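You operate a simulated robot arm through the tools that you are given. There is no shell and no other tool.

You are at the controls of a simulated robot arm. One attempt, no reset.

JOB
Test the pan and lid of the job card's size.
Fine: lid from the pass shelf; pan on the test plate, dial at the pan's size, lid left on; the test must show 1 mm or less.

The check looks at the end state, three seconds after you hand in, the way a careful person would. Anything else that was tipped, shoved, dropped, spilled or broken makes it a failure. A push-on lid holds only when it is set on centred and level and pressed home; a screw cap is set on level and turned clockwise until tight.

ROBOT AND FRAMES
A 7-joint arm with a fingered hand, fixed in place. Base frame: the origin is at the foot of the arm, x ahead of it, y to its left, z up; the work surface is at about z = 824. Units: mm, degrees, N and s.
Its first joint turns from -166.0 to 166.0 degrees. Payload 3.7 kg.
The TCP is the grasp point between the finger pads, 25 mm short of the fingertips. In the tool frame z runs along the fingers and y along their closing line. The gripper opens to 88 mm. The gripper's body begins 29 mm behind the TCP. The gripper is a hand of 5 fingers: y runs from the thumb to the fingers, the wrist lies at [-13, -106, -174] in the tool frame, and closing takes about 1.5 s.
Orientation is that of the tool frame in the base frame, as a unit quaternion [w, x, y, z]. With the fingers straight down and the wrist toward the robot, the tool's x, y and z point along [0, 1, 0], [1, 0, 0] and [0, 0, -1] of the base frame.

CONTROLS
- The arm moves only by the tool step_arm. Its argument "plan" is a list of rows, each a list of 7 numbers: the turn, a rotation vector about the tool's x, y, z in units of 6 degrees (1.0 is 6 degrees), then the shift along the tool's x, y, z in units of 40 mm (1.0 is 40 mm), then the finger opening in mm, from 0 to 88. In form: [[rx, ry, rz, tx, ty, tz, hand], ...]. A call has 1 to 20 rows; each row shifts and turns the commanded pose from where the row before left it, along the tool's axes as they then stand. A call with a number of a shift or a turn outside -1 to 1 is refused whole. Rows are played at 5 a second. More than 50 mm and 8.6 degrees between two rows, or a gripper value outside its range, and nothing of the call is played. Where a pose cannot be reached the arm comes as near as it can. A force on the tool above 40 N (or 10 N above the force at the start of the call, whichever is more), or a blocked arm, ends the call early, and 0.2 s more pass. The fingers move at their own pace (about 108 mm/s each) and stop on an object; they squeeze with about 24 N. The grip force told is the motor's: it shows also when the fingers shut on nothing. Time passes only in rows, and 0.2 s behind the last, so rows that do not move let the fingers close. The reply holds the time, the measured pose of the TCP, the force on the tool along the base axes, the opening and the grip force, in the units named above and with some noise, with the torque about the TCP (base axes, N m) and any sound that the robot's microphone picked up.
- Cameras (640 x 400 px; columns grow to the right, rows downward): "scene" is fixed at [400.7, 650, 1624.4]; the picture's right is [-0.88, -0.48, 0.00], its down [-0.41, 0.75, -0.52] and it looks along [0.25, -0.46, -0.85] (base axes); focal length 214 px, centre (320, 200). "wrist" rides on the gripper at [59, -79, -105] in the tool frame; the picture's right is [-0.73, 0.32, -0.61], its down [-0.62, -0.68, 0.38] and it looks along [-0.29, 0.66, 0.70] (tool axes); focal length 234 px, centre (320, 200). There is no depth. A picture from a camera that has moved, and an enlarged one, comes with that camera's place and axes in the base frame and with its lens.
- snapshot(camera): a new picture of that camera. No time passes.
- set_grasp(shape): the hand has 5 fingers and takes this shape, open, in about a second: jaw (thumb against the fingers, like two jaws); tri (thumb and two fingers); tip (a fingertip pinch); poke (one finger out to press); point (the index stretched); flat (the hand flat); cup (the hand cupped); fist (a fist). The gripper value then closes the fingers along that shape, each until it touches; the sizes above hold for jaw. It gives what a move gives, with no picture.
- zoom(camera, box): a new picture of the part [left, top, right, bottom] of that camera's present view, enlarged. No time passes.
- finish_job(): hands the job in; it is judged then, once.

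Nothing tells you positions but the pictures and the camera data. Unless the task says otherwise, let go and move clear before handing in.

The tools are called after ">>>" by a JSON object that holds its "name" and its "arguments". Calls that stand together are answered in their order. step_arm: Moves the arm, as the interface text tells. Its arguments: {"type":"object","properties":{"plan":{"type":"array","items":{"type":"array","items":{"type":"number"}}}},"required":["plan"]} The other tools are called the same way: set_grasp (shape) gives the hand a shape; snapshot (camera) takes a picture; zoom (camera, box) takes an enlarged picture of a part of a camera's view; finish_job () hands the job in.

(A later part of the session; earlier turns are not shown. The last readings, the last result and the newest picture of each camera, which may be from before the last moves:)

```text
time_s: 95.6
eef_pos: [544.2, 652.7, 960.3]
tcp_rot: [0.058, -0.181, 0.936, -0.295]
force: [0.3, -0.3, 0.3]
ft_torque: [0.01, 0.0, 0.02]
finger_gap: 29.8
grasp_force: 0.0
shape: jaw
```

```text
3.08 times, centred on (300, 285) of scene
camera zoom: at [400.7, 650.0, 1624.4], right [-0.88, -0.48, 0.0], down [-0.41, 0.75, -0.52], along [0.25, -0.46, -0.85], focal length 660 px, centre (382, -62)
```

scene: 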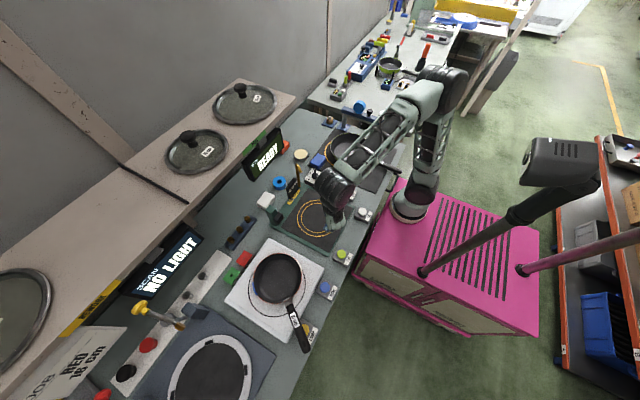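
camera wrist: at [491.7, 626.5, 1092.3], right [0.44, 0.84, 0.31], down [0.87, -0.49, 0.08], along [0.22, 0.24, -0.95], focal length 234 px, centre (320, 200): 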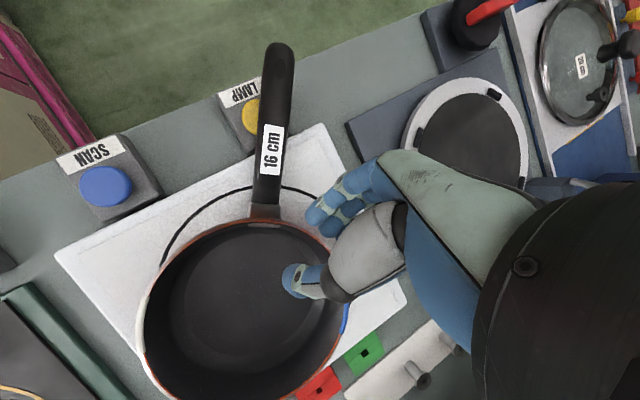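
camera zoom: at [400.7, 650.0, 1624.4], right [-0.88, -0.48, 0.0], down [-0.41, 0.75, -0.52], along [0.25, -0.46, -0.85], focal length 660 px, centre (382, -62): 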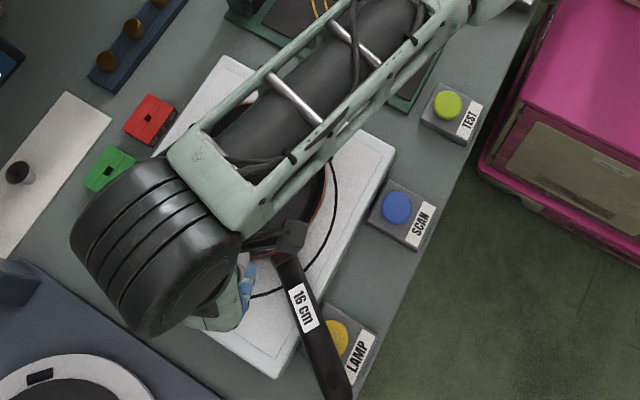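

I have a clear top view of the pan now. Moving to the approach start, then partway along the wall line.

>>> {"name": "step_arm", "arguments": {"plan": [[0, 0, 0, -0.245, 0.745, -0.21, 32], [0, 0, 0, 0, 0, 0.35, 32], [0, 0, 0, 0, 0, 0.35, 32], [0, 0, 0, 0, 0, 0, 32]]}}

>>> {"name": "snapshot", "arguments": {"camera": "wrist"}}

>>> {"name": "zoom", "arguments": {"camera": "wrist", "box": [180, 140, 420, 340]}}

```text
time_s: 96.6
eef_pos: [546.0, 663.6, 925.6]
tcp_rot: [0.057, -0.181, 0.936, -0.295]
force: [0.0, 0.2, -0.6]
ft_torque: [-0.03, 0.02, -0.02]
finger_gap: 31.9
grasp_force: 0.0
shape: jaw
out of reach, approached as far as the arm can: row 1
```

```text
taken
camera wrist: at [494.2, 637.1, 1057.9], right [0.44, 0.84, 0.31], down [0.87, -0.49, 0.08], along [0.22, 0.24, -0.95], focal length 234 px, centre (320, 200)
```

wrist: 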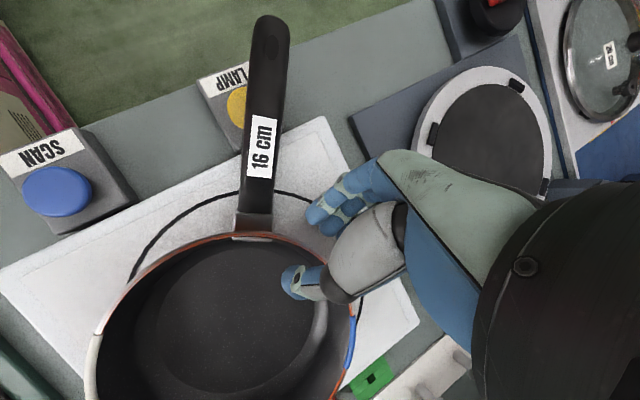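

```text
2.00 times, centred on (300, 240) of wrist
camera zoom: at [494.2, 637.1, 1057.9], right [0.44, 0.84, 0.31], down [0.87, -0.49, 0.08], along [0.22, 0.24, -0.95], focal length 468 px, centre (360, 120)
```

zoom: 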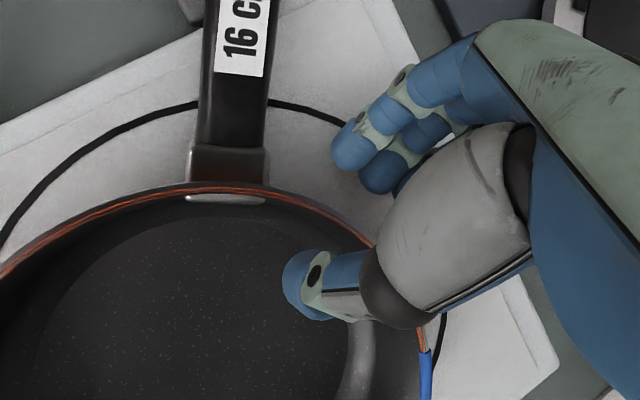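

>>> {"name": "step_arm", "arguments": {"plan": [[0, 0, 0, -0.05, 0.03, 0.2, 30], [0, 0, 0, -0.05, 0.02, 0.2, 30], [0, 0, 0, 0, 0, 0.1, 30], [0, 0, 0, 0, 0, 0, 30]]}}

>>> {"name": "zoom", "arguments": {"camera": "wrist", "box": [180, 140, 420, 340]}}

```text
time_s: 97.6
eef_pos: [554.8, 655.3, 908.3]
tcp_rot: [0.057, -0.182, 0.936, -0.295]
force: [-0.1, 0.1, -0.7]
ft_torque: [-0.02, 0.03, 0.01]
finger_gap: 30.4
grasp_force: 0.1
shape: jaw
```

```text
2.00 times, centred on (300, 240) of wrist
camera zoom: at [500.7, 629.8, 1040.3], right [0.44, 0.84, 0.31], down [0.87, -0.49, 0.08], along [0.22, 0.24, -0.95], focal length 468 px, centre (360, 120)
```

zoom: 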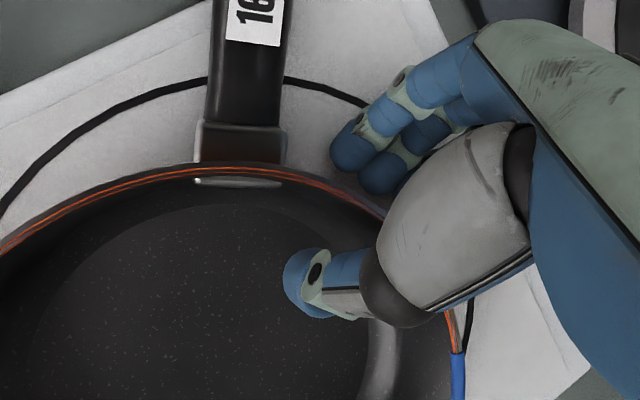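

>>> {"name": "step_arm", "arguments": {"plan": [[0, 0, 0, 0, -0.06, 0.1, 30], [0, 0, 0, 0, 0, 0, 18], [0, 0, 0, 0, 0, 0, 8], [0, 0, 0, 0, 0, 0, 0], [0, 0, 0, 0, 0, 0, 0], [0, 0, 0, 0, 0, 0, 0], [0, 0, 0, 0, 0, 0, 0], [0, 0, 0, 0, 0, 0, 0], [0, 0, 0, 0, 0, 0, 0]]}}

>>> {"name": "zoom", "arguments": {"camera": "wrist", "box": [180, 140, 420, 340]}}

```text
time_s: 99.6
eef_pos: [556.8, 653.0, 906.9]
tcp_rot: [0.058, -0.182, 0.936, -0.295]
force: [-0.2, -1.2, 0.3]
ft_torque: [0.04, 0.04, 0.05]
finger_gap: 0.0
grasp_force: 23.9
shape: jaw
```

```text
2.00 times, centred on (300, 240) of wrist
camera zoom: at [502.7, 626.2, 1038.4], right [0.44, 0.84, 0.31], down [0.87, -0.49, 0.08], along [0.22, 0.24, -0.95], focal length 468 px, centre (360, 120)
```

zoom: 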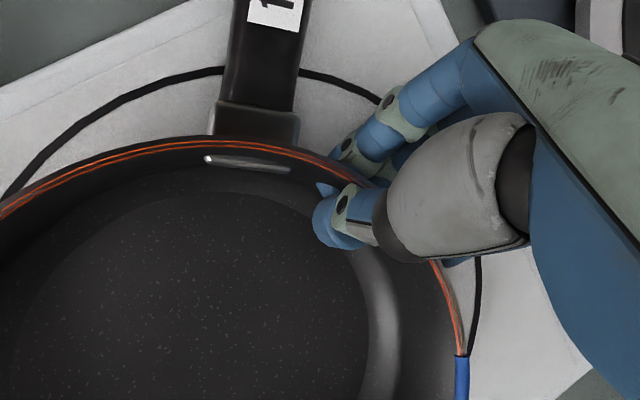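

Gripped on the wall beside the handle. Test lift.

>>> {"name": "step_arm", "arguments": {"plan": [[0, 0, 0, 0, -0.0574, -0.0819, 0], [0, 0, 0, 0, -0.0574, -0.0819, 0], [0, 0, 0, 0, -0.0574, -0.0819, 0], [0, 0, 0, 0, -0.0574, -0.0819, 0], [0, 0, 0, 0, -0.0574, -0.0819, 0], [0, 0, 0, 0, 0, 0, 0]]}}

>>> {"name": "snapshot", "arguments": {"camera": "wrist"}}

>>> {"name": "zoom", "arguments": {"camera": "scene", "box": [220, 220, 380, 350]}}

```text
time_s: 101.0
eef_pos: [555.2, 653.1, 927.8]
tcp_rot: [0.057, -0.182, 0.936, -0.295]
force: [-0.1, -0.4, -5.2]
ft_torque: [0.17, -0.01, -0.06]
finger_gap: 0.0
grasp_force: 24.2
shape: jaw
```

```text
taken
camera wrist: at [502.0, 626.8, 1058.7], right [0.44, 0.84, 0.31], down [0.87, -0.49, 0.08], along [0.22, 0.24, -0.95], focal length 234 px, centre (320, 200)
```

wrist: 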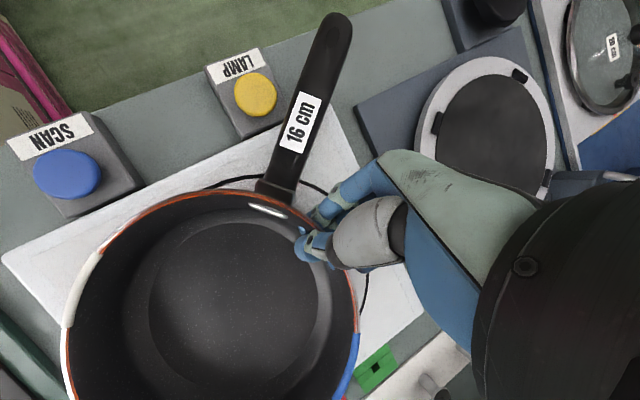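

```text
3.08 times, centred on (300, 285) of scene
camera zoom: at [400.7, 650.0, 1624.4], right [-0.88, -0.48, 0.0], down [-0.41, 0.75, -0.52], along [0.25, -0.46, -0.85], focal length 660 px, centre (382, -62)
```

zoom: 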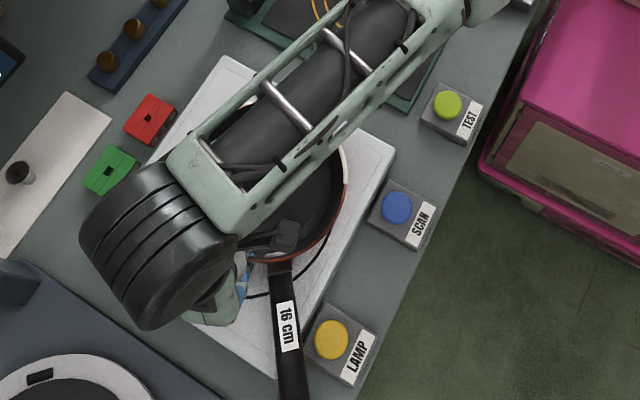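

The pan came off right away this time, carrying its full weight. I'll lift higher and check.

>>> {"name": "step_arm", "arguments": {"plan": [[0, 0, 0, 0, -0.115, -0.164, 0], [0, 0, 0, 0, -0.172, -0.246, 0], [0, 0, 0, 0, -0.172, -0.246, 0], [0, 0, 0, 0, -0.172, -0.246, 0], [0, 0, 0, 0, -0.172, -0.246, 0], [0, 0, 0, 0, -0.172, -0.246, 0], [0, 0, 0, 0, -0.115, -0.164, 0], [0, 0, 0, 0, 0, 0, 0]]}}

>>> {"name": "snapshot", "arguments": {"camera": "wrist"}}

>>> {"name": "snapshot", "arguments": {"camera": "scene"}}

```text
time_s: 102.8
eef_pos: [552.9, 649.7, 1003.8]
tcp_rot: [0.057, -0.182, 0.936, -0.295]
force: [-0.4, -1.4, -4.4]
ft_torque: [0.17, 0.0, 0.02]
finger_gap: 0.0
grasp_force: 24.1
shape: jaw
out of reach, approached as far as the arm can: row 7
```

```text
taken
camera wrist: at [500.5, 623.3, 1134.2], right [0.44, 0.84, 0.31], down [0.87, -0.49, 0.08], along [0.22, 0.24, -0.95], focal length 234 px, centre (320, 200)
```

wrist: 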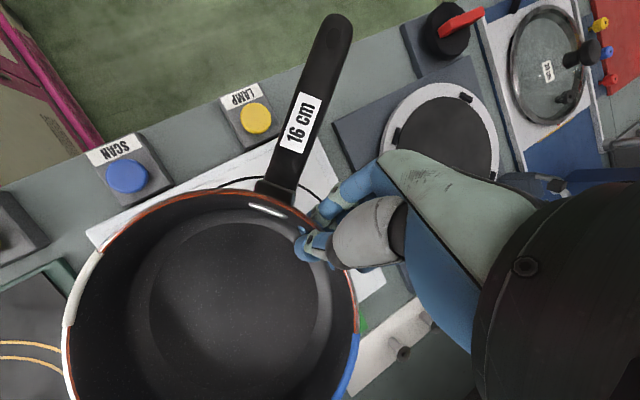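

```text
taken
```

scene: 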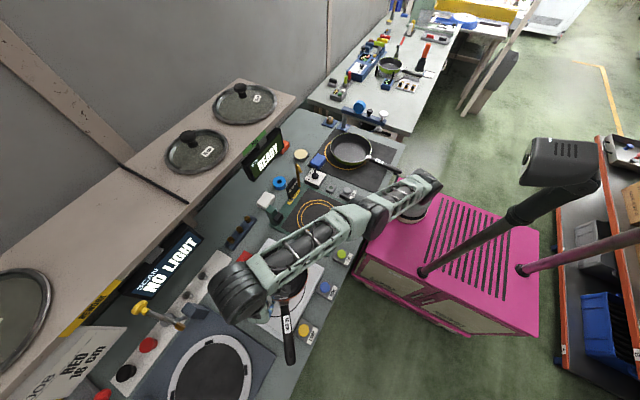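

The pan is firmly held. Carrying it to the test plate area at this height.

>>> {"name": "step_arm", "arguments": {"plan": [[0, 0, 0, 0.12, -0.2, 0.14, 0], [0, 0, 0, 0.22, -0.37, 0.26, 0], [0, 0, 0, 0.24, -0.403, 0.283, 0], [0, 0, 0, 0.24, -0.403, 0.283, 0], [0, 0, 0, 0.24, -0.403, 0.283, 0], [0, 0, 0, 0.24, -0.403, 0.283, 0], [0, 0, 0, 0.24, -0.403, 0.283, 0], [0, 0, 0, 0.24, -0.403, 0.283, 0], [0, 0, 0, 0.24, -0.403, 0.283, 0], [0, 0, 0, 0.24, -0.403, 0.283, 0], [0, 0, 0, 0.24, -0.403, 0.283, 0], [0, 0, 0, 0.24, -0.403, 0.283, 0], [0, 0, 0, 0.24, -0.403, 0.283, 0], [0, 0, 0, 0.24, -0.403, 0.283, 0], [0, 0, 0, 0.14, -0.24, 0.165, 0], [0, 0, 0, 0, 0, 0, 0]]}}

>>> {"name": "step_arm", "arguments": {"plan": [[0, -0.3, -0.428, 0, 0, 0, 0], [0, -0.44, -0.628, 0, 0, 0, 0], [0, -0.44, -0.628, 0, 0, 0, 0], [0, -0.44, -0.628, 0, 0, 0, 0], [0, -0.44, -0.628, 0, 0, 0, 0], [0, -0.44, -0.628, 0, 0, 0, 0], [0, -0.44, -0.628, 0, 0, 0, 0], [0, -0.44, -0.628, 0, 0, 0, 0], [0, -0.44, -0.628, 0, 0, 0, 0], [0, -0.3, -0.428, 0, 0, 0, 0], [0, -0.28, -0.4, 0, 0, 0, 0], [0, 0, 0, 0, 0, 0, 0]]}}

>>> {"name": "snapshot", "arguments": {"camera": "wrist"}}

>>> {"name": "snapshot", "arguments": {"camera": "scene"}}

```text
time_s: 106.2
eef_pos: [531.0, 343.3, 1004.3]
tcp_rot: [0.058, -0.182, 0.936, -0.295]
force: [-0.5, 1.0, -4.3]
ft_torque: [0.19, 0.02, 0.0]
finger_gap: 0.1
grasp_force: 23.8
shape: jaw
```

```text
time_s: 108.8
eef_pos: [532.8, 343.3, 1003.0]
tcp_rot: [0.168, -0.533, 0.79, -0.25]
force: [0.6, -0.3, -4.1]
ft_torque: [0.19, 0.13, 0.03]
finger_gap: 0.1
grasp_force: 23.9
shape: jaw
```

```text
taken
camera wrist: at [514.0, 287.4, 1134.6], right [-0.3, 0.9, 0.31], down [0.95, 0.29, 0.08], along [-0.02, 0.32, -0.95], focal length 234 px, centre (320, 200)
```

wrist: 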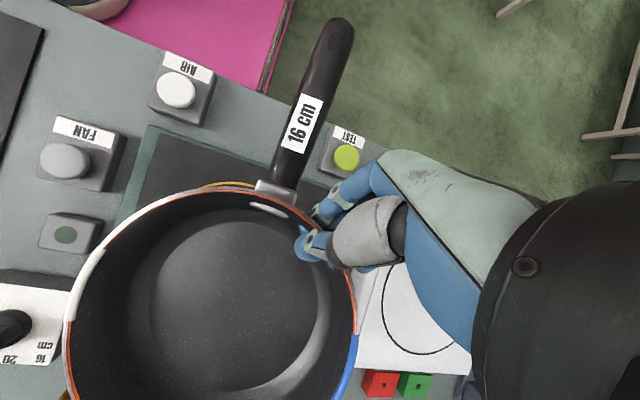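

```text
taken
```

scene: 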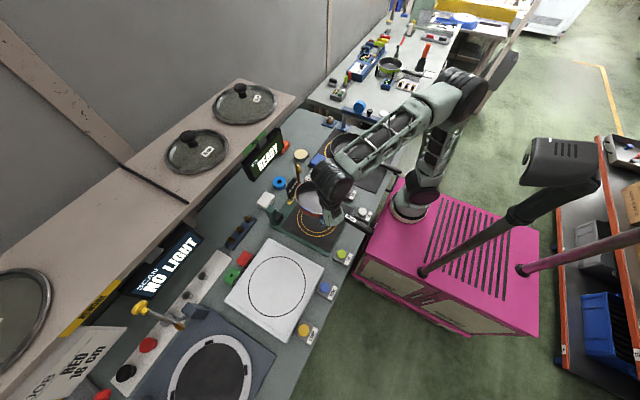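

The pan is over the ring, tilted a few degrees nose-down. I'll lean 6° more to level it, then lower most of the way.

>>> {"name": "step_arm", "arguments": {"plan": [[0.5, 0, 0, 0, 0, 0, 0], [0.5, 0, 0, 0, 0, 0, 0], [0, 0, 0, 0, 0.13, 0.15, 0], [0, 0, 0, 0, 0.246, 0.283, 0], [0, 0, 0, 0, 0.246, 0.283, 0], [0, 0, 0, 0, 0.246, 0.283, 0], [0, 0, 0, 0, 0.246, 0.283, 0], [0, 0, 0, 0, 0.246, 0.283, 0], [0, 0, 0, 0, 0.13, 0.15, 0], [0, 0, 0, 0, 0, 0, 0]]}}

>>> {"name": "snapshot", "arguments": {"camera": "wrist"}}

>>> {"name": "zoom", "arguments": {"camera": "scene", "box": [250, 150, 390, 270]}}

```text
time_s: 111.0
eef_pos: [531.2, 343.5, 912.1]
tcp_rot: [0.196, -0.524, 0.776, -0.29]
force: [0.2, -0.4, -4.4]
ft_torque: [0.16, 0.16, -0.01]
finger_gap: 0.1
grasp_force: 23.5
shape: jaw
```

```text
taken
camera wrist: at [500.4, 293.0, 1044.3], right [-0.32, 0.91, 0.25], down [0.94, 0.29, 0.16], along [0.07, 0.28, -0.96], focal length 234 px, centre (320, 200)
```

wrist: 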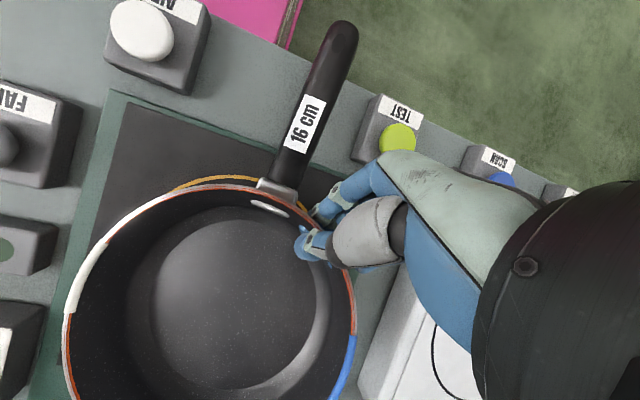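

```text
3.33 times, centred on (320, 210) of scene
camera zoom: at [400.7, 650.0, 1624.4], right [-0.88, -0.48, 0.0], down [-0.41, 0.75, -0.52], along [0.25, -0.46, -0.85], focal length 715 px, centre (320, 167)
```

zoom: 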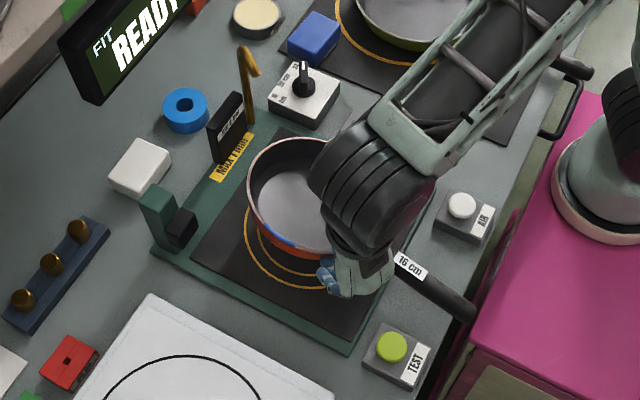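

Close to centred. Lowering further with a small forward correction.

>>> {"name": "step_arm", "arguments": {"plan": [[0, 0, 0, -0.037, 0.063, 0.217, 0], [0, 0, 0, 0, 0.133, 0.157, 0], [0, 0, 0, 0, 0.133, 0.157, 0], [0, 0, 0, 0, 0, 0, 0]]}}

>>> {"name": "snapshot", "arguments": {"camera": "wrist"}}

>>> {"name": "zoom", "arguments": {"camera": "scene", "box": [250, 150, 390, 270]}}

```text
time_s: 112.0
eef_pos: [536.2, 343.9, 888.8]
tcp_rot: [0.195, -0.524, 0.777, -0.291]
force: [0.9, 0.0, -3.8]
ft_torque: [0.14, 0.1, -0.03]
finger_gap: 0.0
grasp_force: 24.1
shape: jaw
```

```text
taken
camera wrist: at [505.0, 293.1, 1019.7], right [-0.32, 0.91, 0.25], down [0.94, 0.29, 0.16], along [0.07, 0.28, -0.96], focal length 234 px, centre (320, 200)
```

wrist: 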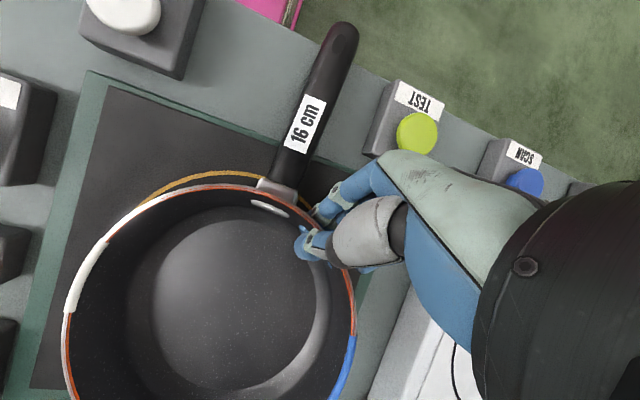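

```text
3.33 times, centred on (320, 210) of scene
camera zoom: at [400.7, 650.0, 1624.4], right [-0.88, -0.48, 0.0], down [-0.41, 0.75, -0.52], along [0.25, -0.46, -0.85], focal length 715 px, centre (320, 167)
```

zoom: 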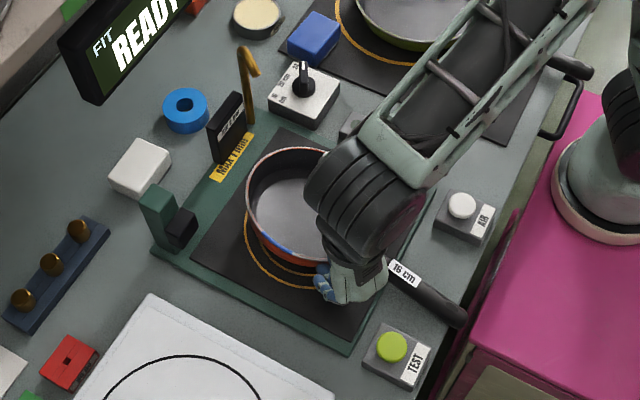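

>>> {"name": "step_arm", "arguments": {"plan": [[0, 0, 0, 0, 0.066, 0.0755, 0], [0, 0, 0, 0, 0.066, 0.0755, 0], [0, 0, 0, 0, 0, 0, 0]]}}

>>> {"name": "zoom", "arguments": {"camera": "scene", "box": [250, 150, 390, 270]}}

```text
time_s: 112.8
eef_pos: [536.2, 342.8, 880.8]
tcp_rot: [0.196, -0.524, 0.776, -0.29]
force: [-0.2, 1.8, -1.1]
ft_torque: [0.06, 0.15, -0.02]
finger_gap: 0.1
grasp_force: 24.4
shape: jaw
```

```text
3.33 times, centred on (320, 210) of scene
camera zoom: at [400.7, 650.0, 1624.4], right [-0.88, -0.48, 0.0], down [-0.41, 0.75, -0.52], along [0.25, -0.46, -0.85], focal length 715 px, centre (320, 167)
```

zoom: 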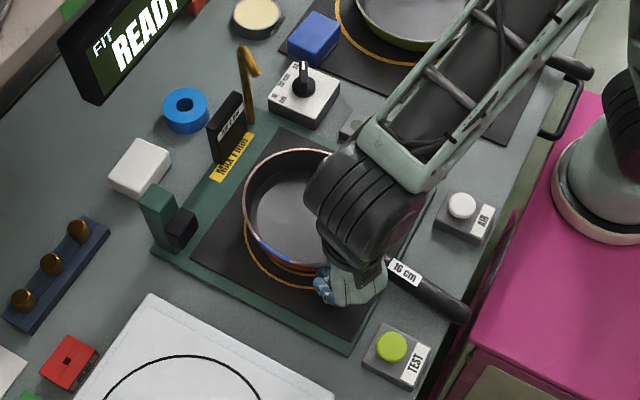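

The pan has touched down. Easing the last couple of millimetres, then releasing and backing off along the wall line.

>>> {"name": "step_arm", "arguments": {"plan": [[0, 0, 0, 0, 0.04, 0.045, 0], [0, 0, 0, 0, 0, 0, 0], [0, 0, 0, 0, 0, 0, 10], [0, 0, 0, 0, 0, 0, 18], [0, 0, 0, 0, 0, 0, 18], [0, 0, 0, 0, 0, -0.2, 22], [0, 0, 0, 0, 0, -0.4, 30], [0, 0, 0, 0, 0, -0.6, 40], [0, 0, 0, 0, 0, -0.8, 40], [0, 0, 0, 0, 0, -0.8, 40], [0, 0, 0, 0, 0, 0, 40]]}}

>>> {"name": "snapshot", "arguments": {"camera": "wrist"}}

>>> {"name": "zoom", "arguments": {"camera": "scene", "box": [250, 150, 390, 270]}}

```text
time_s: 115.2
eef_pos: [467.0, 369.9, 963.4]
tcp_rot: [0.196, -0.523, 0.777, -0.29]
force: [0.1, 0.2, -0.1]
ft_torque: [-0.01, -0.01, 0.03]
finger_gap: 39.4
grasp_force: 0.1
shape: jaw
```

```text
taken
camera wrist: at [435.3, 319.9, 1093.7], right [-0.32, 0.91, 0.25], down [0.94, 0.29, 0.16], along [0.07, 0.28, -0.96], focal length 234 px, centre (320, 200)
```

wrist: 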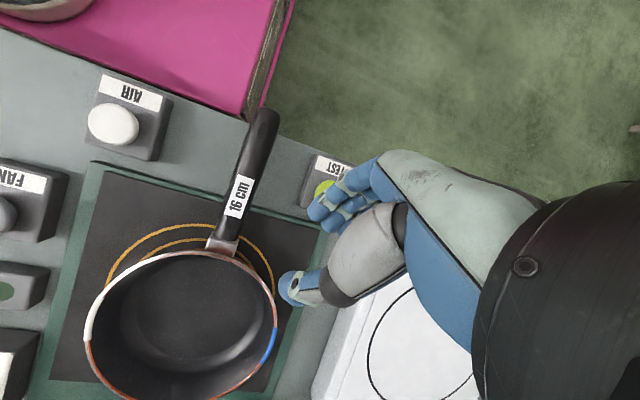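

```text
3.33 times, centred on (320, 210) of scene
camera zoom: at [400.7, 650.0, 1624.4], right [-0.88, -0.48, 0.0], down [-0.41, 0.75, -0.52], along [0.25, -0.46, -0.85], focal length 715 px, centre (320, 167)
```

zoom: 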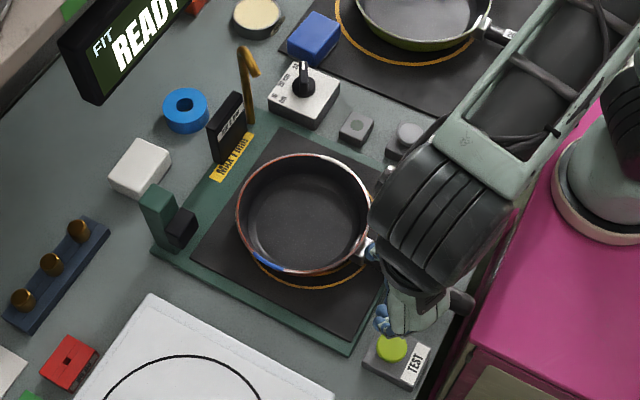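

The pan is standing on the test plate. I'll move the camera over it to check how well it is centred on the ring.

>>> {"name": "step_arm", "arguments": {"plan": [[0, 0, 0, -0.1875, -0.568, 0.0525, 40], [0, 0, 0, -0.1875, -0.568, 0.0525, 40], [0, 0, 0, -0.1875, -0.568, 0.0525, 40], [0, 0, 0, 0, 0, 0, 40]]}}

>>> {"name": "snapshot", "arguments": {"camera": "wrist"}}

>>> {"name": "zoom", "arguments": {"camera": "wrist", "box": [40, 100, 340, 360]}}

```text
time_s: 116.2
eef_pos: [527.4, 370.5, 1002.5]
tcp_rot: [0.196, -0.523, 0.777, -0.291]
force: [-0.8, 0.5, 0.0]
ft_torque: [0.02, 0.02, 0.01]
finger_gap: 39.4
grasp_force: 0.0
shape: jaw
```

```text
taken
camera wrist: at [495.9, 319.5, 1133.0], right [-0.32, 0.91, 0.25], down [0.94, 0.29, 0.16], along [0.07, 0.28, -0.96], focal length 234 px, centre (320, 200)
```

wrist: 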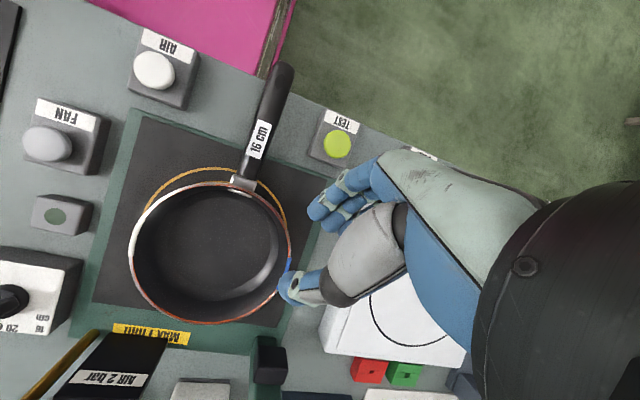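

```text
1.54 times, centred on (190, 230) of wrist
camera zoom: at [495.9, 319.5, 1133.0], right [-0.32, 0.91, 0.25], down [0.94, 0.29, 0.16], along [0.07, 0.28, -0.96], focal length 360 px, centre (520, 154)
```

zoom: 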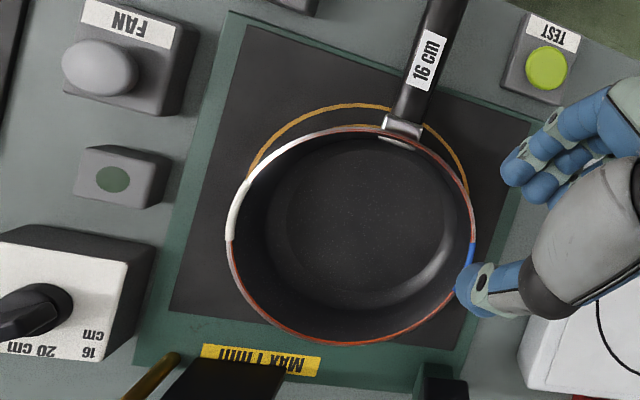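

The pan sits about 9 mm too far and 6 mm too far left of the ring centre. I'll straighten the hand, take the handle lightly and slide it into place.

>>> {"name": "step_arm", "arguments": {"plan": [[-0.976, 0, 0, 0, 0, 0, 40], [-0.976, 0, 0, 0, 0, 0, 40], [-0.976, 0, 0, 0, 0, 0, 40], [-0.976, 0, 0, 0, 0, 0, 40], [-0.976, 0, 0, 0, 0, 0, 40], [-0.976, 0, 0, 0, 0, 0, 40], [-0.976, 0, 0, 0, 0, 0, 40], [0, 0, 0.982, 0, 0, 0, 40], [0, 0, 0.982, 0, 0, 0, 40], [0, 0, 0.982, 0, 0, 0, 40], [0, 0, 0.982, 0, 0, 0, 40], [0, 0, 0.982, 0, 0, 0, 40], [0, 0, 0.982, 0, 0, 0, 40], [0, 0, 0.982, 0, 0, 0, 40], [0, 0, 0.982, 0, 0, 0, 40], [0, 0, 0.982, 0, 0, 0, 40], [0, 0, 0.982, 0, 0, 0, 40], [0, 0, 0.982, 0, 0, 0, 40], [0, 0, 0.982, 0, 0, 0, 40]]}}

```text
time_s: 120.2
eef_pos: [529.0, 371.3, 1003.2]
tcp_rot: [0.0, 0.024, 1.0, -0.001]
force: [0.9, -0.4, 0.1]
ft_torque: [-0.01, -0.01, -0.03]
finger_gap: 39.9
grasp_force: 0.1
shape: jaw
```

>>> {"name": "step_arm", "arguments": {"plan": [[0, 0, 0, 0.659, -0.5225, 0.3, 40], [0, 0, 0, 0.659, -0.5225, 0.6, 40], [0, 0, 0, 0.659, -0.5225, 0.7, 40], [0, 0, 0, 0, 0, 0, 40]]}}

>>> {"name": "snapshot", "arguments": {"camera": "wrist"}}

>>> {"name": "zoom", "arguments": {"camera": "scene", "box": [250, 150, 390, 270]}}

```text
time_s: 121.2
eef_pos: [445.7, 313.7, 938.7]
tcp_rot: [0.0, 0.024, 1.0, 0.0]
force: [-0.3, 0.7, -0.1]
ft_torque: [-0.01, 0.01, -0.04]
finger_gap: 39.9
grasp_force: 0.0
shape: jaw
```

```text
taken
camera wrist: at [382.6, 238.0, 1044.4], right [0.74, 0.29, 0.61], down [0.59, -0.71, -0.38], along [0.32, 0.64, -0.7], focal length 234 px, centre (320, 200)
```

wrist: 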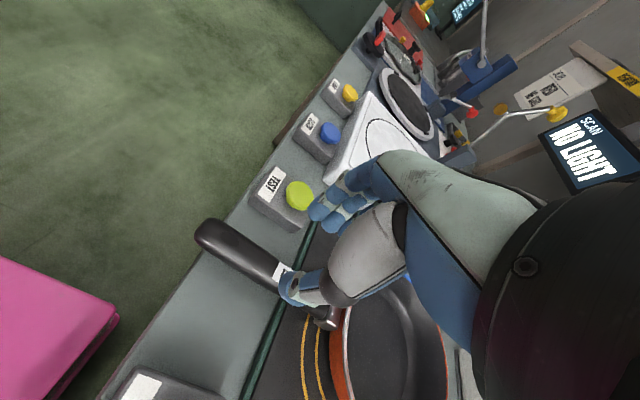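

```text
3.33 times, centred on (320, 210) of scene
camera zoom: at [400.7, 650.0, 1624.4], right [-0.88, -0.48, 0.0], down [-0.41, 0.75, -0.52], along [0.25, -0.46, -0.85], focal length 715 px, centre (320, 167)
```

zoom: 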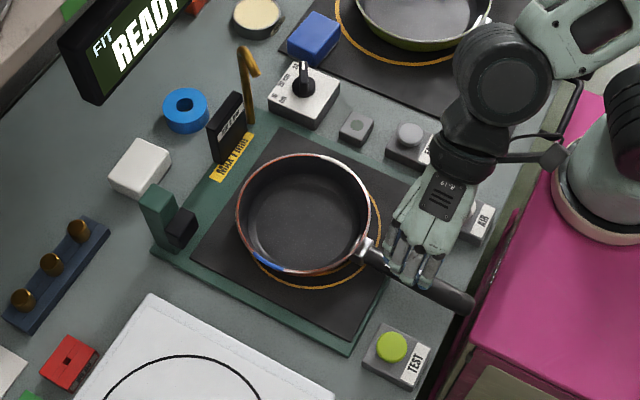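

The pan needs about (-9.5,-6.5) mm. I'll lower over the handle, grip, slide and release.

>>> {"name": "step_arm", "arguments": {"plan": [[0, 0, 0, 0, 0, 0.5, 40], [0, 0, 0, 0, 0, 0.5, 40], [0, 0, 0, 0, 0, 0.5, 40], [0, 0, 0, 0, 0, 0.35, 40], [0, 0, 0, 0, 0, 0, 40]]}}

>>> {"name": "zoom", "arguments": {"camera": "wrist", "box": [180, 160, 420, 380]}}

```text
time_s: 122.4
eef_pos: [445.2, 312.2, 865.9]
tcp_rot: [0.0, 0.024, 1.0, 0.0]
force: [-0.2, 0.4, -0.3]
ft_torque: [-0.01, 0.01, 0.01]
finger_gap: 39.7
grasp_force: 0.0
shape: jaw
```

```text
1.82 times, centred on (300, 270) of wrist
camera zoom: at [383.4, 236.0, 969.5], right [0.74, 0.29, 0.61], down [0.59, -0.71, -0.38], along [0.32, 0.64, -0.7], focal length 426 px, centre (356, 73)
```

zoom: 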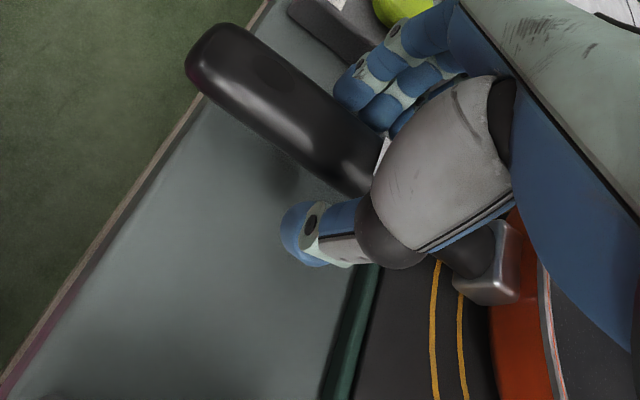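

>>> {"name": "step_arm", "arguments": {"plan": [[0, 0, 0, 0, 0, 0, 25], [0, 0, 0, 0, 0, 0, 10], [0, 0, 0, 0, 0, 0, 0], [0, 0, 0, 0, 0, 0, 0], [0, 0, 0, 0, 0, 0, 0], [0, 0, 0, 0, 0, 0, 0], [0, 0, 0, 0.08, -0.058, 0, 0], [0, 0, 0, 0.08, -0.058, 0, 0], [0, 0, 0, 0.08, -0.058, 0, 0], [0, 0, 0, 0, 0, 0, 0]]}}

>>> {"name": "zoom", "arguments": {"camera": "scene", "box": [250, 150, 390, 270]}}

```text
time_s: 124.6
eef_pos: [435.8, 307.3, 865.1]
tcp_rot: [0.0, 0.023, 1.0, 0.0]
force: [0.6, 0.9, -0.7]
ft_torque: [0.06, -0.06, 0.17]
finger_gap: 17.7
grasp_force: 23.7
shape: jaw
```

```text
3.33 times, centred on (320, 210) of scene
camera zoom: at [400.7, 650.0, 1624.4], right [-0.88, -0.48, 0.0], down [-0.41, 0.75, -0.52], along [0.25, -0.46, -0.85], focal length 715 px, centre (320, 167)
```

zoom: 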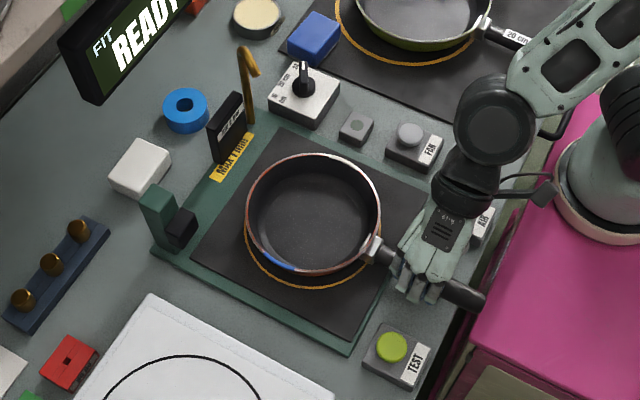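

The pan is now concentric with the ring in the scene view. Releasing and rising.

>>> {"name": "step_arm", "arguments": {"plan": [[0, 0, 0, 0, 0, 0, 15], [0, 0, 0, 0, 0, 0, 25], [0, 0, 0, 0, 0, 0, 36], [0, 0, 0, 0, 0, 0, 36], [0, 0, 0, 0, 0, -0.5, 36], [0, 0, 0, 0, 0, -1, 36], [0, 0, 0, 0, 0, -1, 36], [0, 0, 0, 0, 0, -1, 36], [0, 0, 0, 0, 0, -1, 36]]}}

>>> {"name": "zoom", "arguments": {"camera": "scene", "box": [250, 150, 390, 270]}}

>>> {"name": "zoom", "arguments": {"camera": "scene", "box": [295, 155, 345, 195]}}

```text
time_s: 126.6
eef_pos: [436.0, 306.6, 1042.6]
tcp_rot: [0.0, 0.024, 1.0, -0.001]
force: [0.1, 0.4, -0.5]
ft_torque: [-0.01, -0.01, 0.02]
finger_gap: 35.7
grasp_force: 0.1
shape: jaw
```

```text
3.33 times, centred on (320, 210) of scene
camera zoom: at [400.7, 650.0, 1624.4], right [-0.88, -0.48, 0.0], down [-0.41, 0.75, -0.52], along [0.25, -0.46, -0.85], focal length 715 px, centre (320, 167)
```

zoom: 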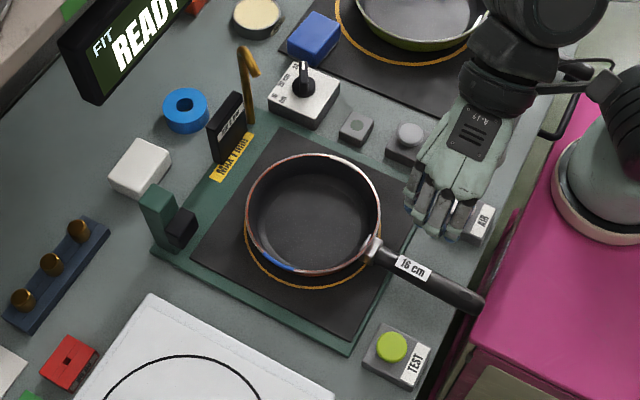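

```text
10.00 times, centred on (320, 175) of scene
camera zoom: at [400.7, 650.0, 1624.4], right [-0.88, -0.48, 0.0], down [-0.41, 0.75, -0.52], along [0.25, -0.46, -0.85], focal length 2145 px, centre (320, 450)
```

zoom: 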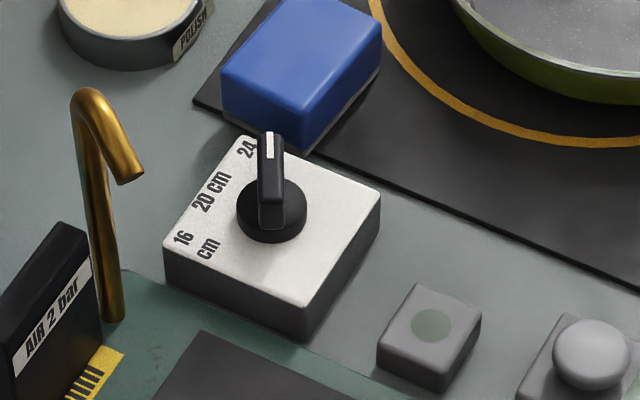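

The pan is centred on the ring. Next is the dial, which points at 24 and must go to 16. I'll turn the hand so its jaws close across the lever and move above it.

>>> {"name": "step_arm", "arguments": {"plan": [[0, 0, 0.98, 0, 0, 0, 50], [0, 0, 0.98, 0, 0, 0, 50], [0, 0, 0.98, 0, 0, 0, 50], [0, 0, 0.98, 0, 0, 0, 50], [0, 0, 0.98, 0, 0, 0, 50], [0, 0, 0.98, 0, 0, 0, 50], [0, 0, 0.98, 0, 0, 0, 50], [0, 0, 0.98, 0, 0, 0, 50], [0, 0, 0, -0.833, 0.273, 0.1, 50], [0, 0, 0, -0.833, 0.273, 0.1, 50], [0, 0, 0, -0.833, 0.273, 0.1, 50], [0, 0, 0, -0.833, 0.273, 0.1, 50], [0, 0, 0, -0.833, 0.273, 0.2, 50], [0, 0, 0, -0.833, 0.273, 0.2, 50], [0, 0, 0, -0.833, 0.273, 0.2, 50], [0, 0, 0, -0.833, 0.273, 0.3, 50], [0, 0, 0, -0.7, 0.23, 0.4, 50], [0, 0, 0, 0, 0, 0, 50]]}}

>>> {"name": "snapshot", "arguments": {"camera": "wrist"}}

>>> {"name": "zoom", "arguments": {"camera": "scene", "box": [250, 120, 390, 240]}}

```text
time_s: 130.4
eef_pos: [697.8, 142.3, 974.9]
tcp_rot: [0.0, 0.421, 0.907, -0.001]
force: [0.1, 0.0, 0.4]
ft_torque: [-0.02, 0.01, 0.0]
finger_gap: 49.7
grasp_force: 0.0
shape: jaw
```

```text
taken
camera wrist: at [599.0, 135.2, 1080.6], right [0.72, -0.35, 0.61], down [-0.12, -0.92, -0.38], along [0.69, 0.2, -0.7], focal length 234 px, centre (320, 200)
```

wrist: 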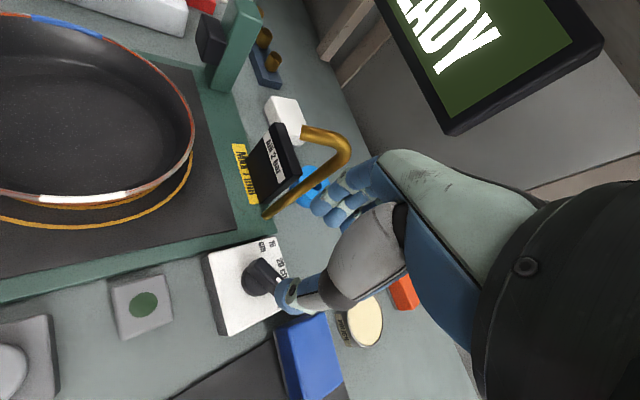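

```text
3.33 times, centred on (320, 180) of scene
camera zoom: at [400.7, 650.0, 1624.4], right [-0.88, -0.48, 0.0], down [-0.41, 0.75, -0.52], along [0.25, -0.46, -0.85], focal length 715 px, centre (320, 267)
```

zoom: 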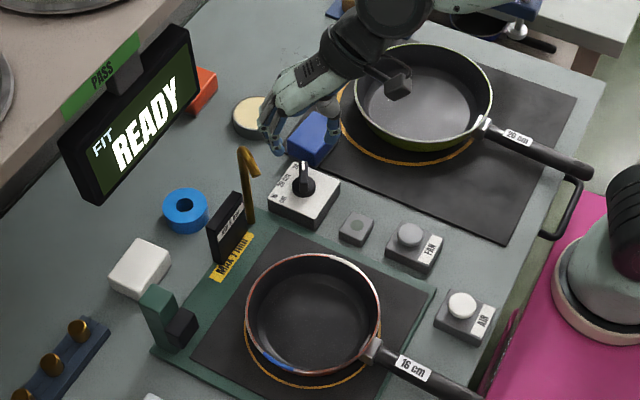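

>>> {"name": "zoom", "arguments": {"camera": "wrist", "box": [190, 220, 330, 340]}}

>>> {"name": "zoom", "arguments": {"camera": "wrist", "box": [220, 110, 420, 310]}}

```text
3.33 times, centred on (260, 280) of wrist
camera zoom: at [599.0, 135.2, 1080.6], right [0.72, -0.35, 0.61], down [-0.12, -0.92, -0.38], along [0.69, 0.2, -0.7], focal length 781 px, centre (520, -67)
```

zoom: 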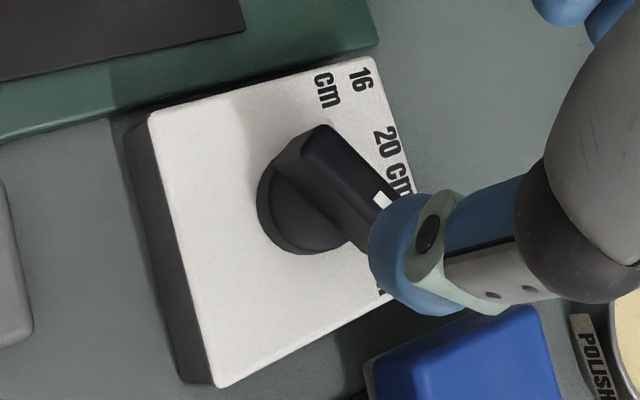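

```text
2.00 times, centred on (320, 210) of wrist
camera zoom: at [599.0, 135.2, 1080.6], right [0.72, -0.35, 0.61], down [-0.12, -0.92, -0.38], along [0.69, 0.2, -0.7], focal length 468 px, centre (320, 180)
```

zoom: 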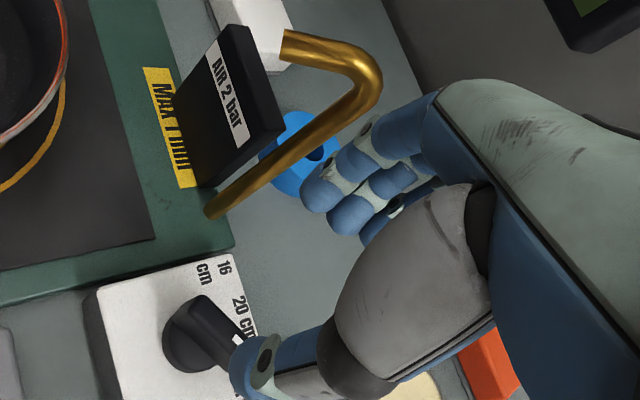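

The thumb hides the lever tip. I'll shift the view slightly.

>>> {"name": "step_arm", "arguments": {"plan": [[0, 0, 0, -0.32, 0.38, -0.8, 50], [0, 0, 0, 0, 0, 0, 50]]}}

>>> {"name": "zoom", "arguments": {"camera": "wrist", "box": [150, 230, 290, 350]}}

>>> {"name": "zoom", "arguments": {"camera": "scene", "box": [300, 160, 335, 190]}}

```text
time_s: 131.0
eef_pos: [716.6, 141.7, 1008.2]
tcp_rot: [0.0, 0.421, 0.907, 0.0]
force: [-0.5, -0.4, 0.2]
ft_torque: [0.01, 0.0, 0.0]
finger_gap: 49.8
grasp_force: 0.1
shape: jaw
```

```text
3.33 times, centred on (220, 290) of wrist
camera zoom: at [618.8, 135.5, 1112.3], right [0.72, -0.35, 0.61], down [-0.12, -0.92, -0.38], along [0.69, 0.2, -0.7], focal length 781 px, centre (653, -100)
```

zoom: 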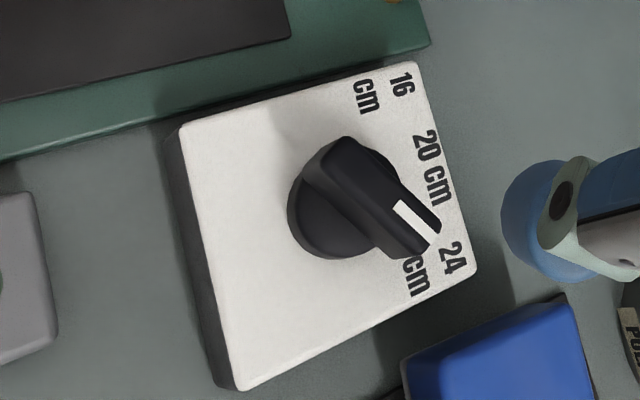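

```text
13.33 times, centred on (318, 175) of scene
camera zoom: at [400.7, 650.0, 1624.4], right [-0.88, -0.48, 0.0], down [-0.41, 0.75, -0.52], along [0.25, -0.46, -0.85], focal length 2860 px, centre (353, 533)
```

zoom: 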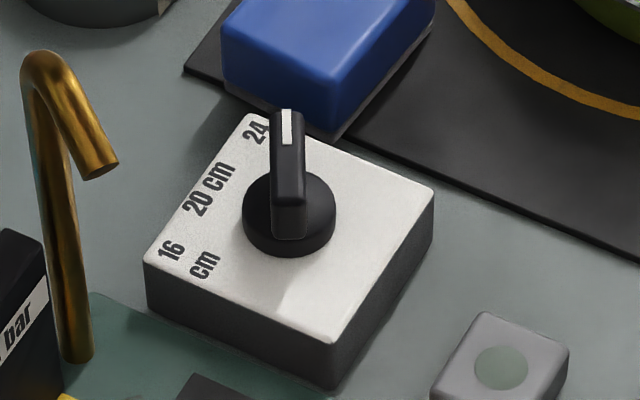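

Clear view: the lever points at 24 (about −57°) and 16 is at about +55°, so I need a counter-clockwise turn. I'll align over the knob centre at (703.5,131).

>>> {"name": "step_arm", "arguments": {"plan": [[0, 0, 0.6, 0, -0.42, 0, 44], [0, 0, 0.6, 0, 0, 0.5, 44], [0, 0, 0, 0, 0, 0.8, 44], [0, 0, 0, 0, 0, 0.8, 44], [0, 0, 0, 0, 0, 0.1, 44], [0, 0, 0, 0, 0, 0, 44]]}}

>>> {"name": "zoom", "arguments": {"camera": "wrist", "box": [200, 180, 400, 340]}}

>>> {"name": "zoom", "arguments": {"camera": "scene", "box": [285, 140, 345, 190]}}

```text
time_s: 132.4
eef_pos: [706.5, 132.1, 919.1]
tcp_rot: [0.0, 0.478, 0.878, 0.0]
force: [0.1, -0.7, -0.5]
ft_torque: [0.01, 0.04, -0.03]
finger_gap: 44.3
grasp_force: 0.1
shape: jaw
```

```text
2.50 times, centred on (300, 260) of wrist
camera zoom: at [607.7, 138.5, 1024.5], right [0.67, -0.43, 0.61], down [-0.23, -0.89, -0.38], along [0.71, 0.12, -0.7], focal length 585 px, centre (370, 50)
```

zoom: 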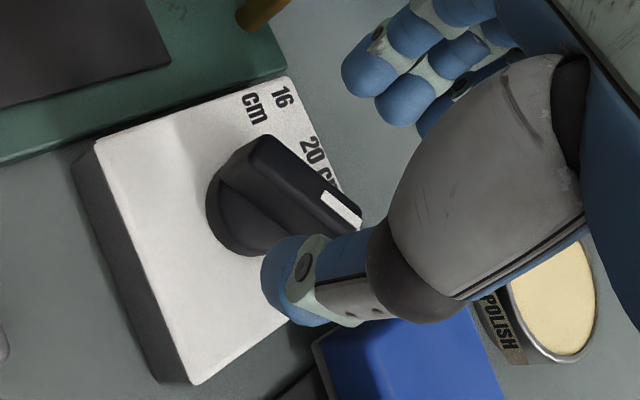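

```text
8.00 times, centred on (315, 165) of scene
camera zoom: at [400.7, 650.0, 1624.4], right [-0.88, -0.48, 0.0], down [-0.41, 0.75, -0.52], along [0.25, -0.46, -0.85], focal length 1716 px, centre (360, 480)
```

zoom: 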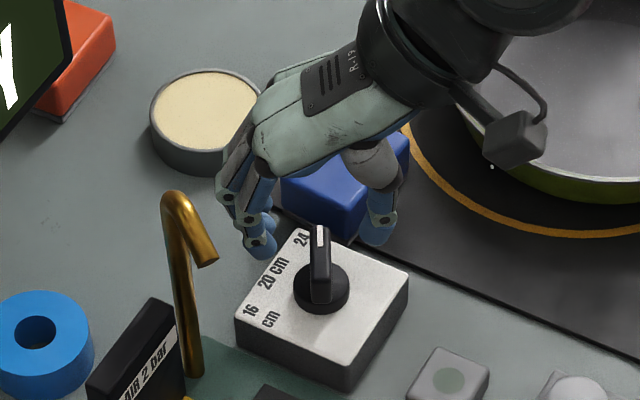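

>>> {"name": "step_arm", "arguments": {"plan": [[0, 0, 0, 0.02, -0.077, 0.2, 44], [0, 0, 0, 0, 0, 0.25, 44], [0, 0, 0, 0, 0, 0.25, 44], [0, 0, 0, 0, 0, 0, 44]]}}

>>> {"name": "zoom", "arguments": {"camera": "wrist", "box": [200, 180, 400, 340]}}

>>> {"name": "zoom", "arguments": {"camera": "scene", "box": [285, 140, 345, 190]}}

```text
time_s: 133.4
eef_pos: [703.7, 131.0, 892.9]
tcp_rot: [0.0, 0.478, 0.878, 0.0]
force: [0.0, -0.6, 0.0]
ft_torque: [-0.01, 0.01, 0.0]
finger_gap: 44.2
grasp_force: 0.2
shape: jaw
```

```text
2.50 times, centred on (300, 260) of wrist
camera zoom: at [605.0, 136.9, 997.9], right [0.67, -0.43, 0.61], down [-0.23, -0.89, -0.38], along [0.71, 0.11, -0.7], focal length 585 px, centre (370, 50)
```

zoom: 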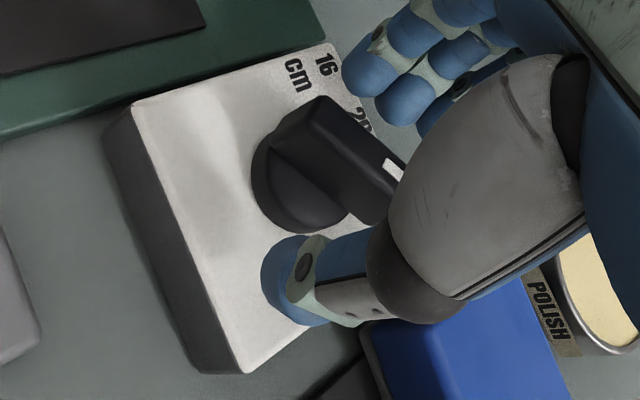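

```text
8.00 times, centred on (315, 165) of scene
camera zoom: at [400.7, 650.0, 1624.4], right [-0.88, -0.48, 0.0], down [-0.41, 0.75, -0.52], along [0.25, -0.46, -0.85], focal length 1716 px, centre (360, 480)
```

zoom: 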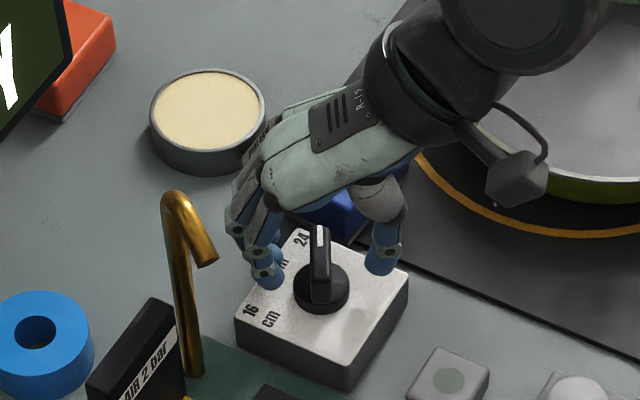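

The lever is between thumb and index finger. Closing and turning counter-clockwise in steps.

>>> {"name": "step_arm", "arguments": {"plan": [[0, 0, 0, 0, 0, 0, 30], [0, 0, 0, 0, 0, 0, 15], [0, 0, 0, 0, 0, 0, 5], [0, 0, 0, 0, 0, 0, 5], [0, 0, 0, 0, 0, 0, 5], [0, 0, 0, 0, 0, 0, 5]]}}

>>> {"name": "zoom", "arguments": {"camera": "scene", "box": [285, 140, 345, 190]}}

```text
time_s: 134.8
eef_pos: [703.1, 130.5, 893.2]
tcp_rot: [0.0, 0.477, 0.879, 0.0]
force: [2.2, -1.1, -1.3]
ft_torque: [0.0, -0.06, 0.04]
finger_gap: 6.3
grasp_force: 24.3
shape: jaw
```

```text
8.00 times, centred on (315, 165) of scene
camera zoom: at [400.7, 650.0, 1624.4], right [-0.88, -0.48, 0.0], down [-0.41, 0.75, -0.52], along [0.25, -0.46, -0.85], focal length 1716 px, centre (360, 480)
```

zoom: 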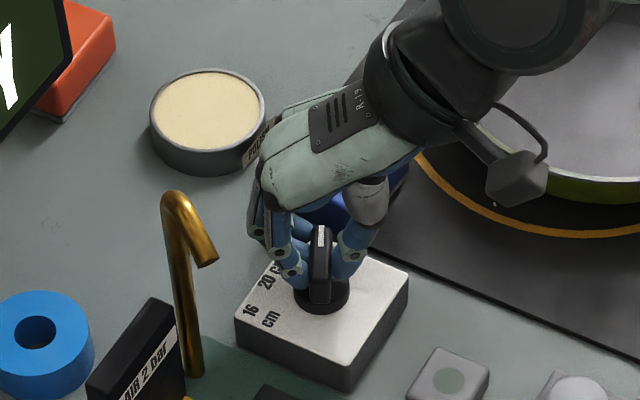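

>>> {"name": "step_arm", "arguments": {"plan": [[0, 0, -0.8, 0, 0, 0, 0], [0, 0, -0.8, 0, 0, 0, 0], [0, 0, -0.8, 0, 0, 0, 0], [0, 0, -0.8, 0, 0, 0, 0], [0, 0, -0.8, 0, 0, 0, 0], [0, 0, 0, 0, 0, 0, 0]]}}

>>> {"name": "zoom", "arguments": {"camera": "scene", "box": [285, 140, 345, 190]}}

>>> {"name": "snapshot", "arguments": {"camera": "wrist"}}

```text
time_s: 136.2
eef_pos: [703.0, 130.8, 892.5]
tcp_rot: [-0.001, 0.284, 0.959, 0.0]
force: [5.1, -7.9, 3.0]
ft_torque: [-0.14, -0.11, -0.03]
finger_gap: 6.3
grasp_force: 24.3
shape: jaw
```

```text
8.00 times, centred on (315, 165) of scene
camera zoom: at [400.7, 650.0, 1624.4], right [-0.88, -0.48, 0.0], down [-0.41, 0.75, -0.52], along [0.25, -0.46, -0.85], focal length 1716 px, centre (360, 480)
```

zoom: 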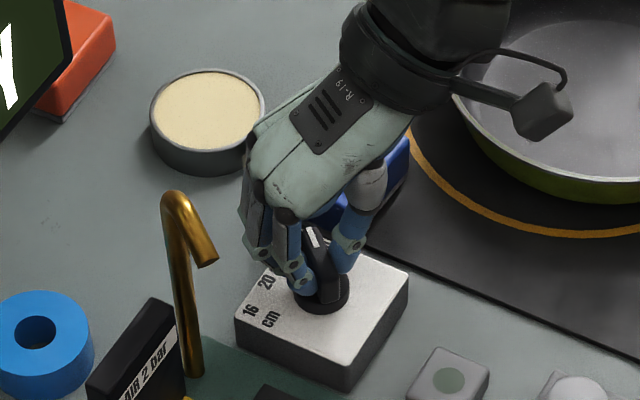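

```text
taken
camera wrist: at [611.6, 96.6, 997.6], right [0.79, -0.12, 0.61], down [0.15, -0.91, -0.38], along [0.6, 0.39, -0.7], focal length 234 px, centre (320, 200)
```

wrist: 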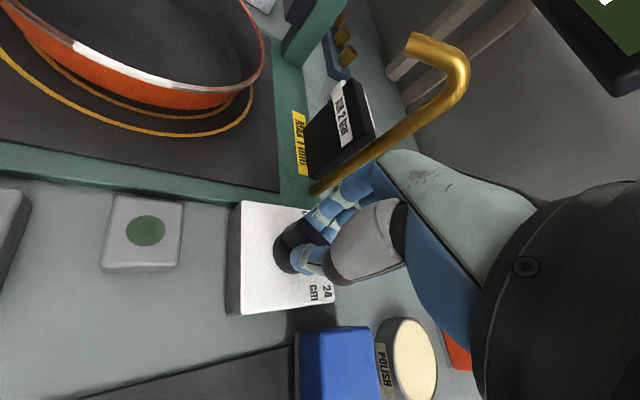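

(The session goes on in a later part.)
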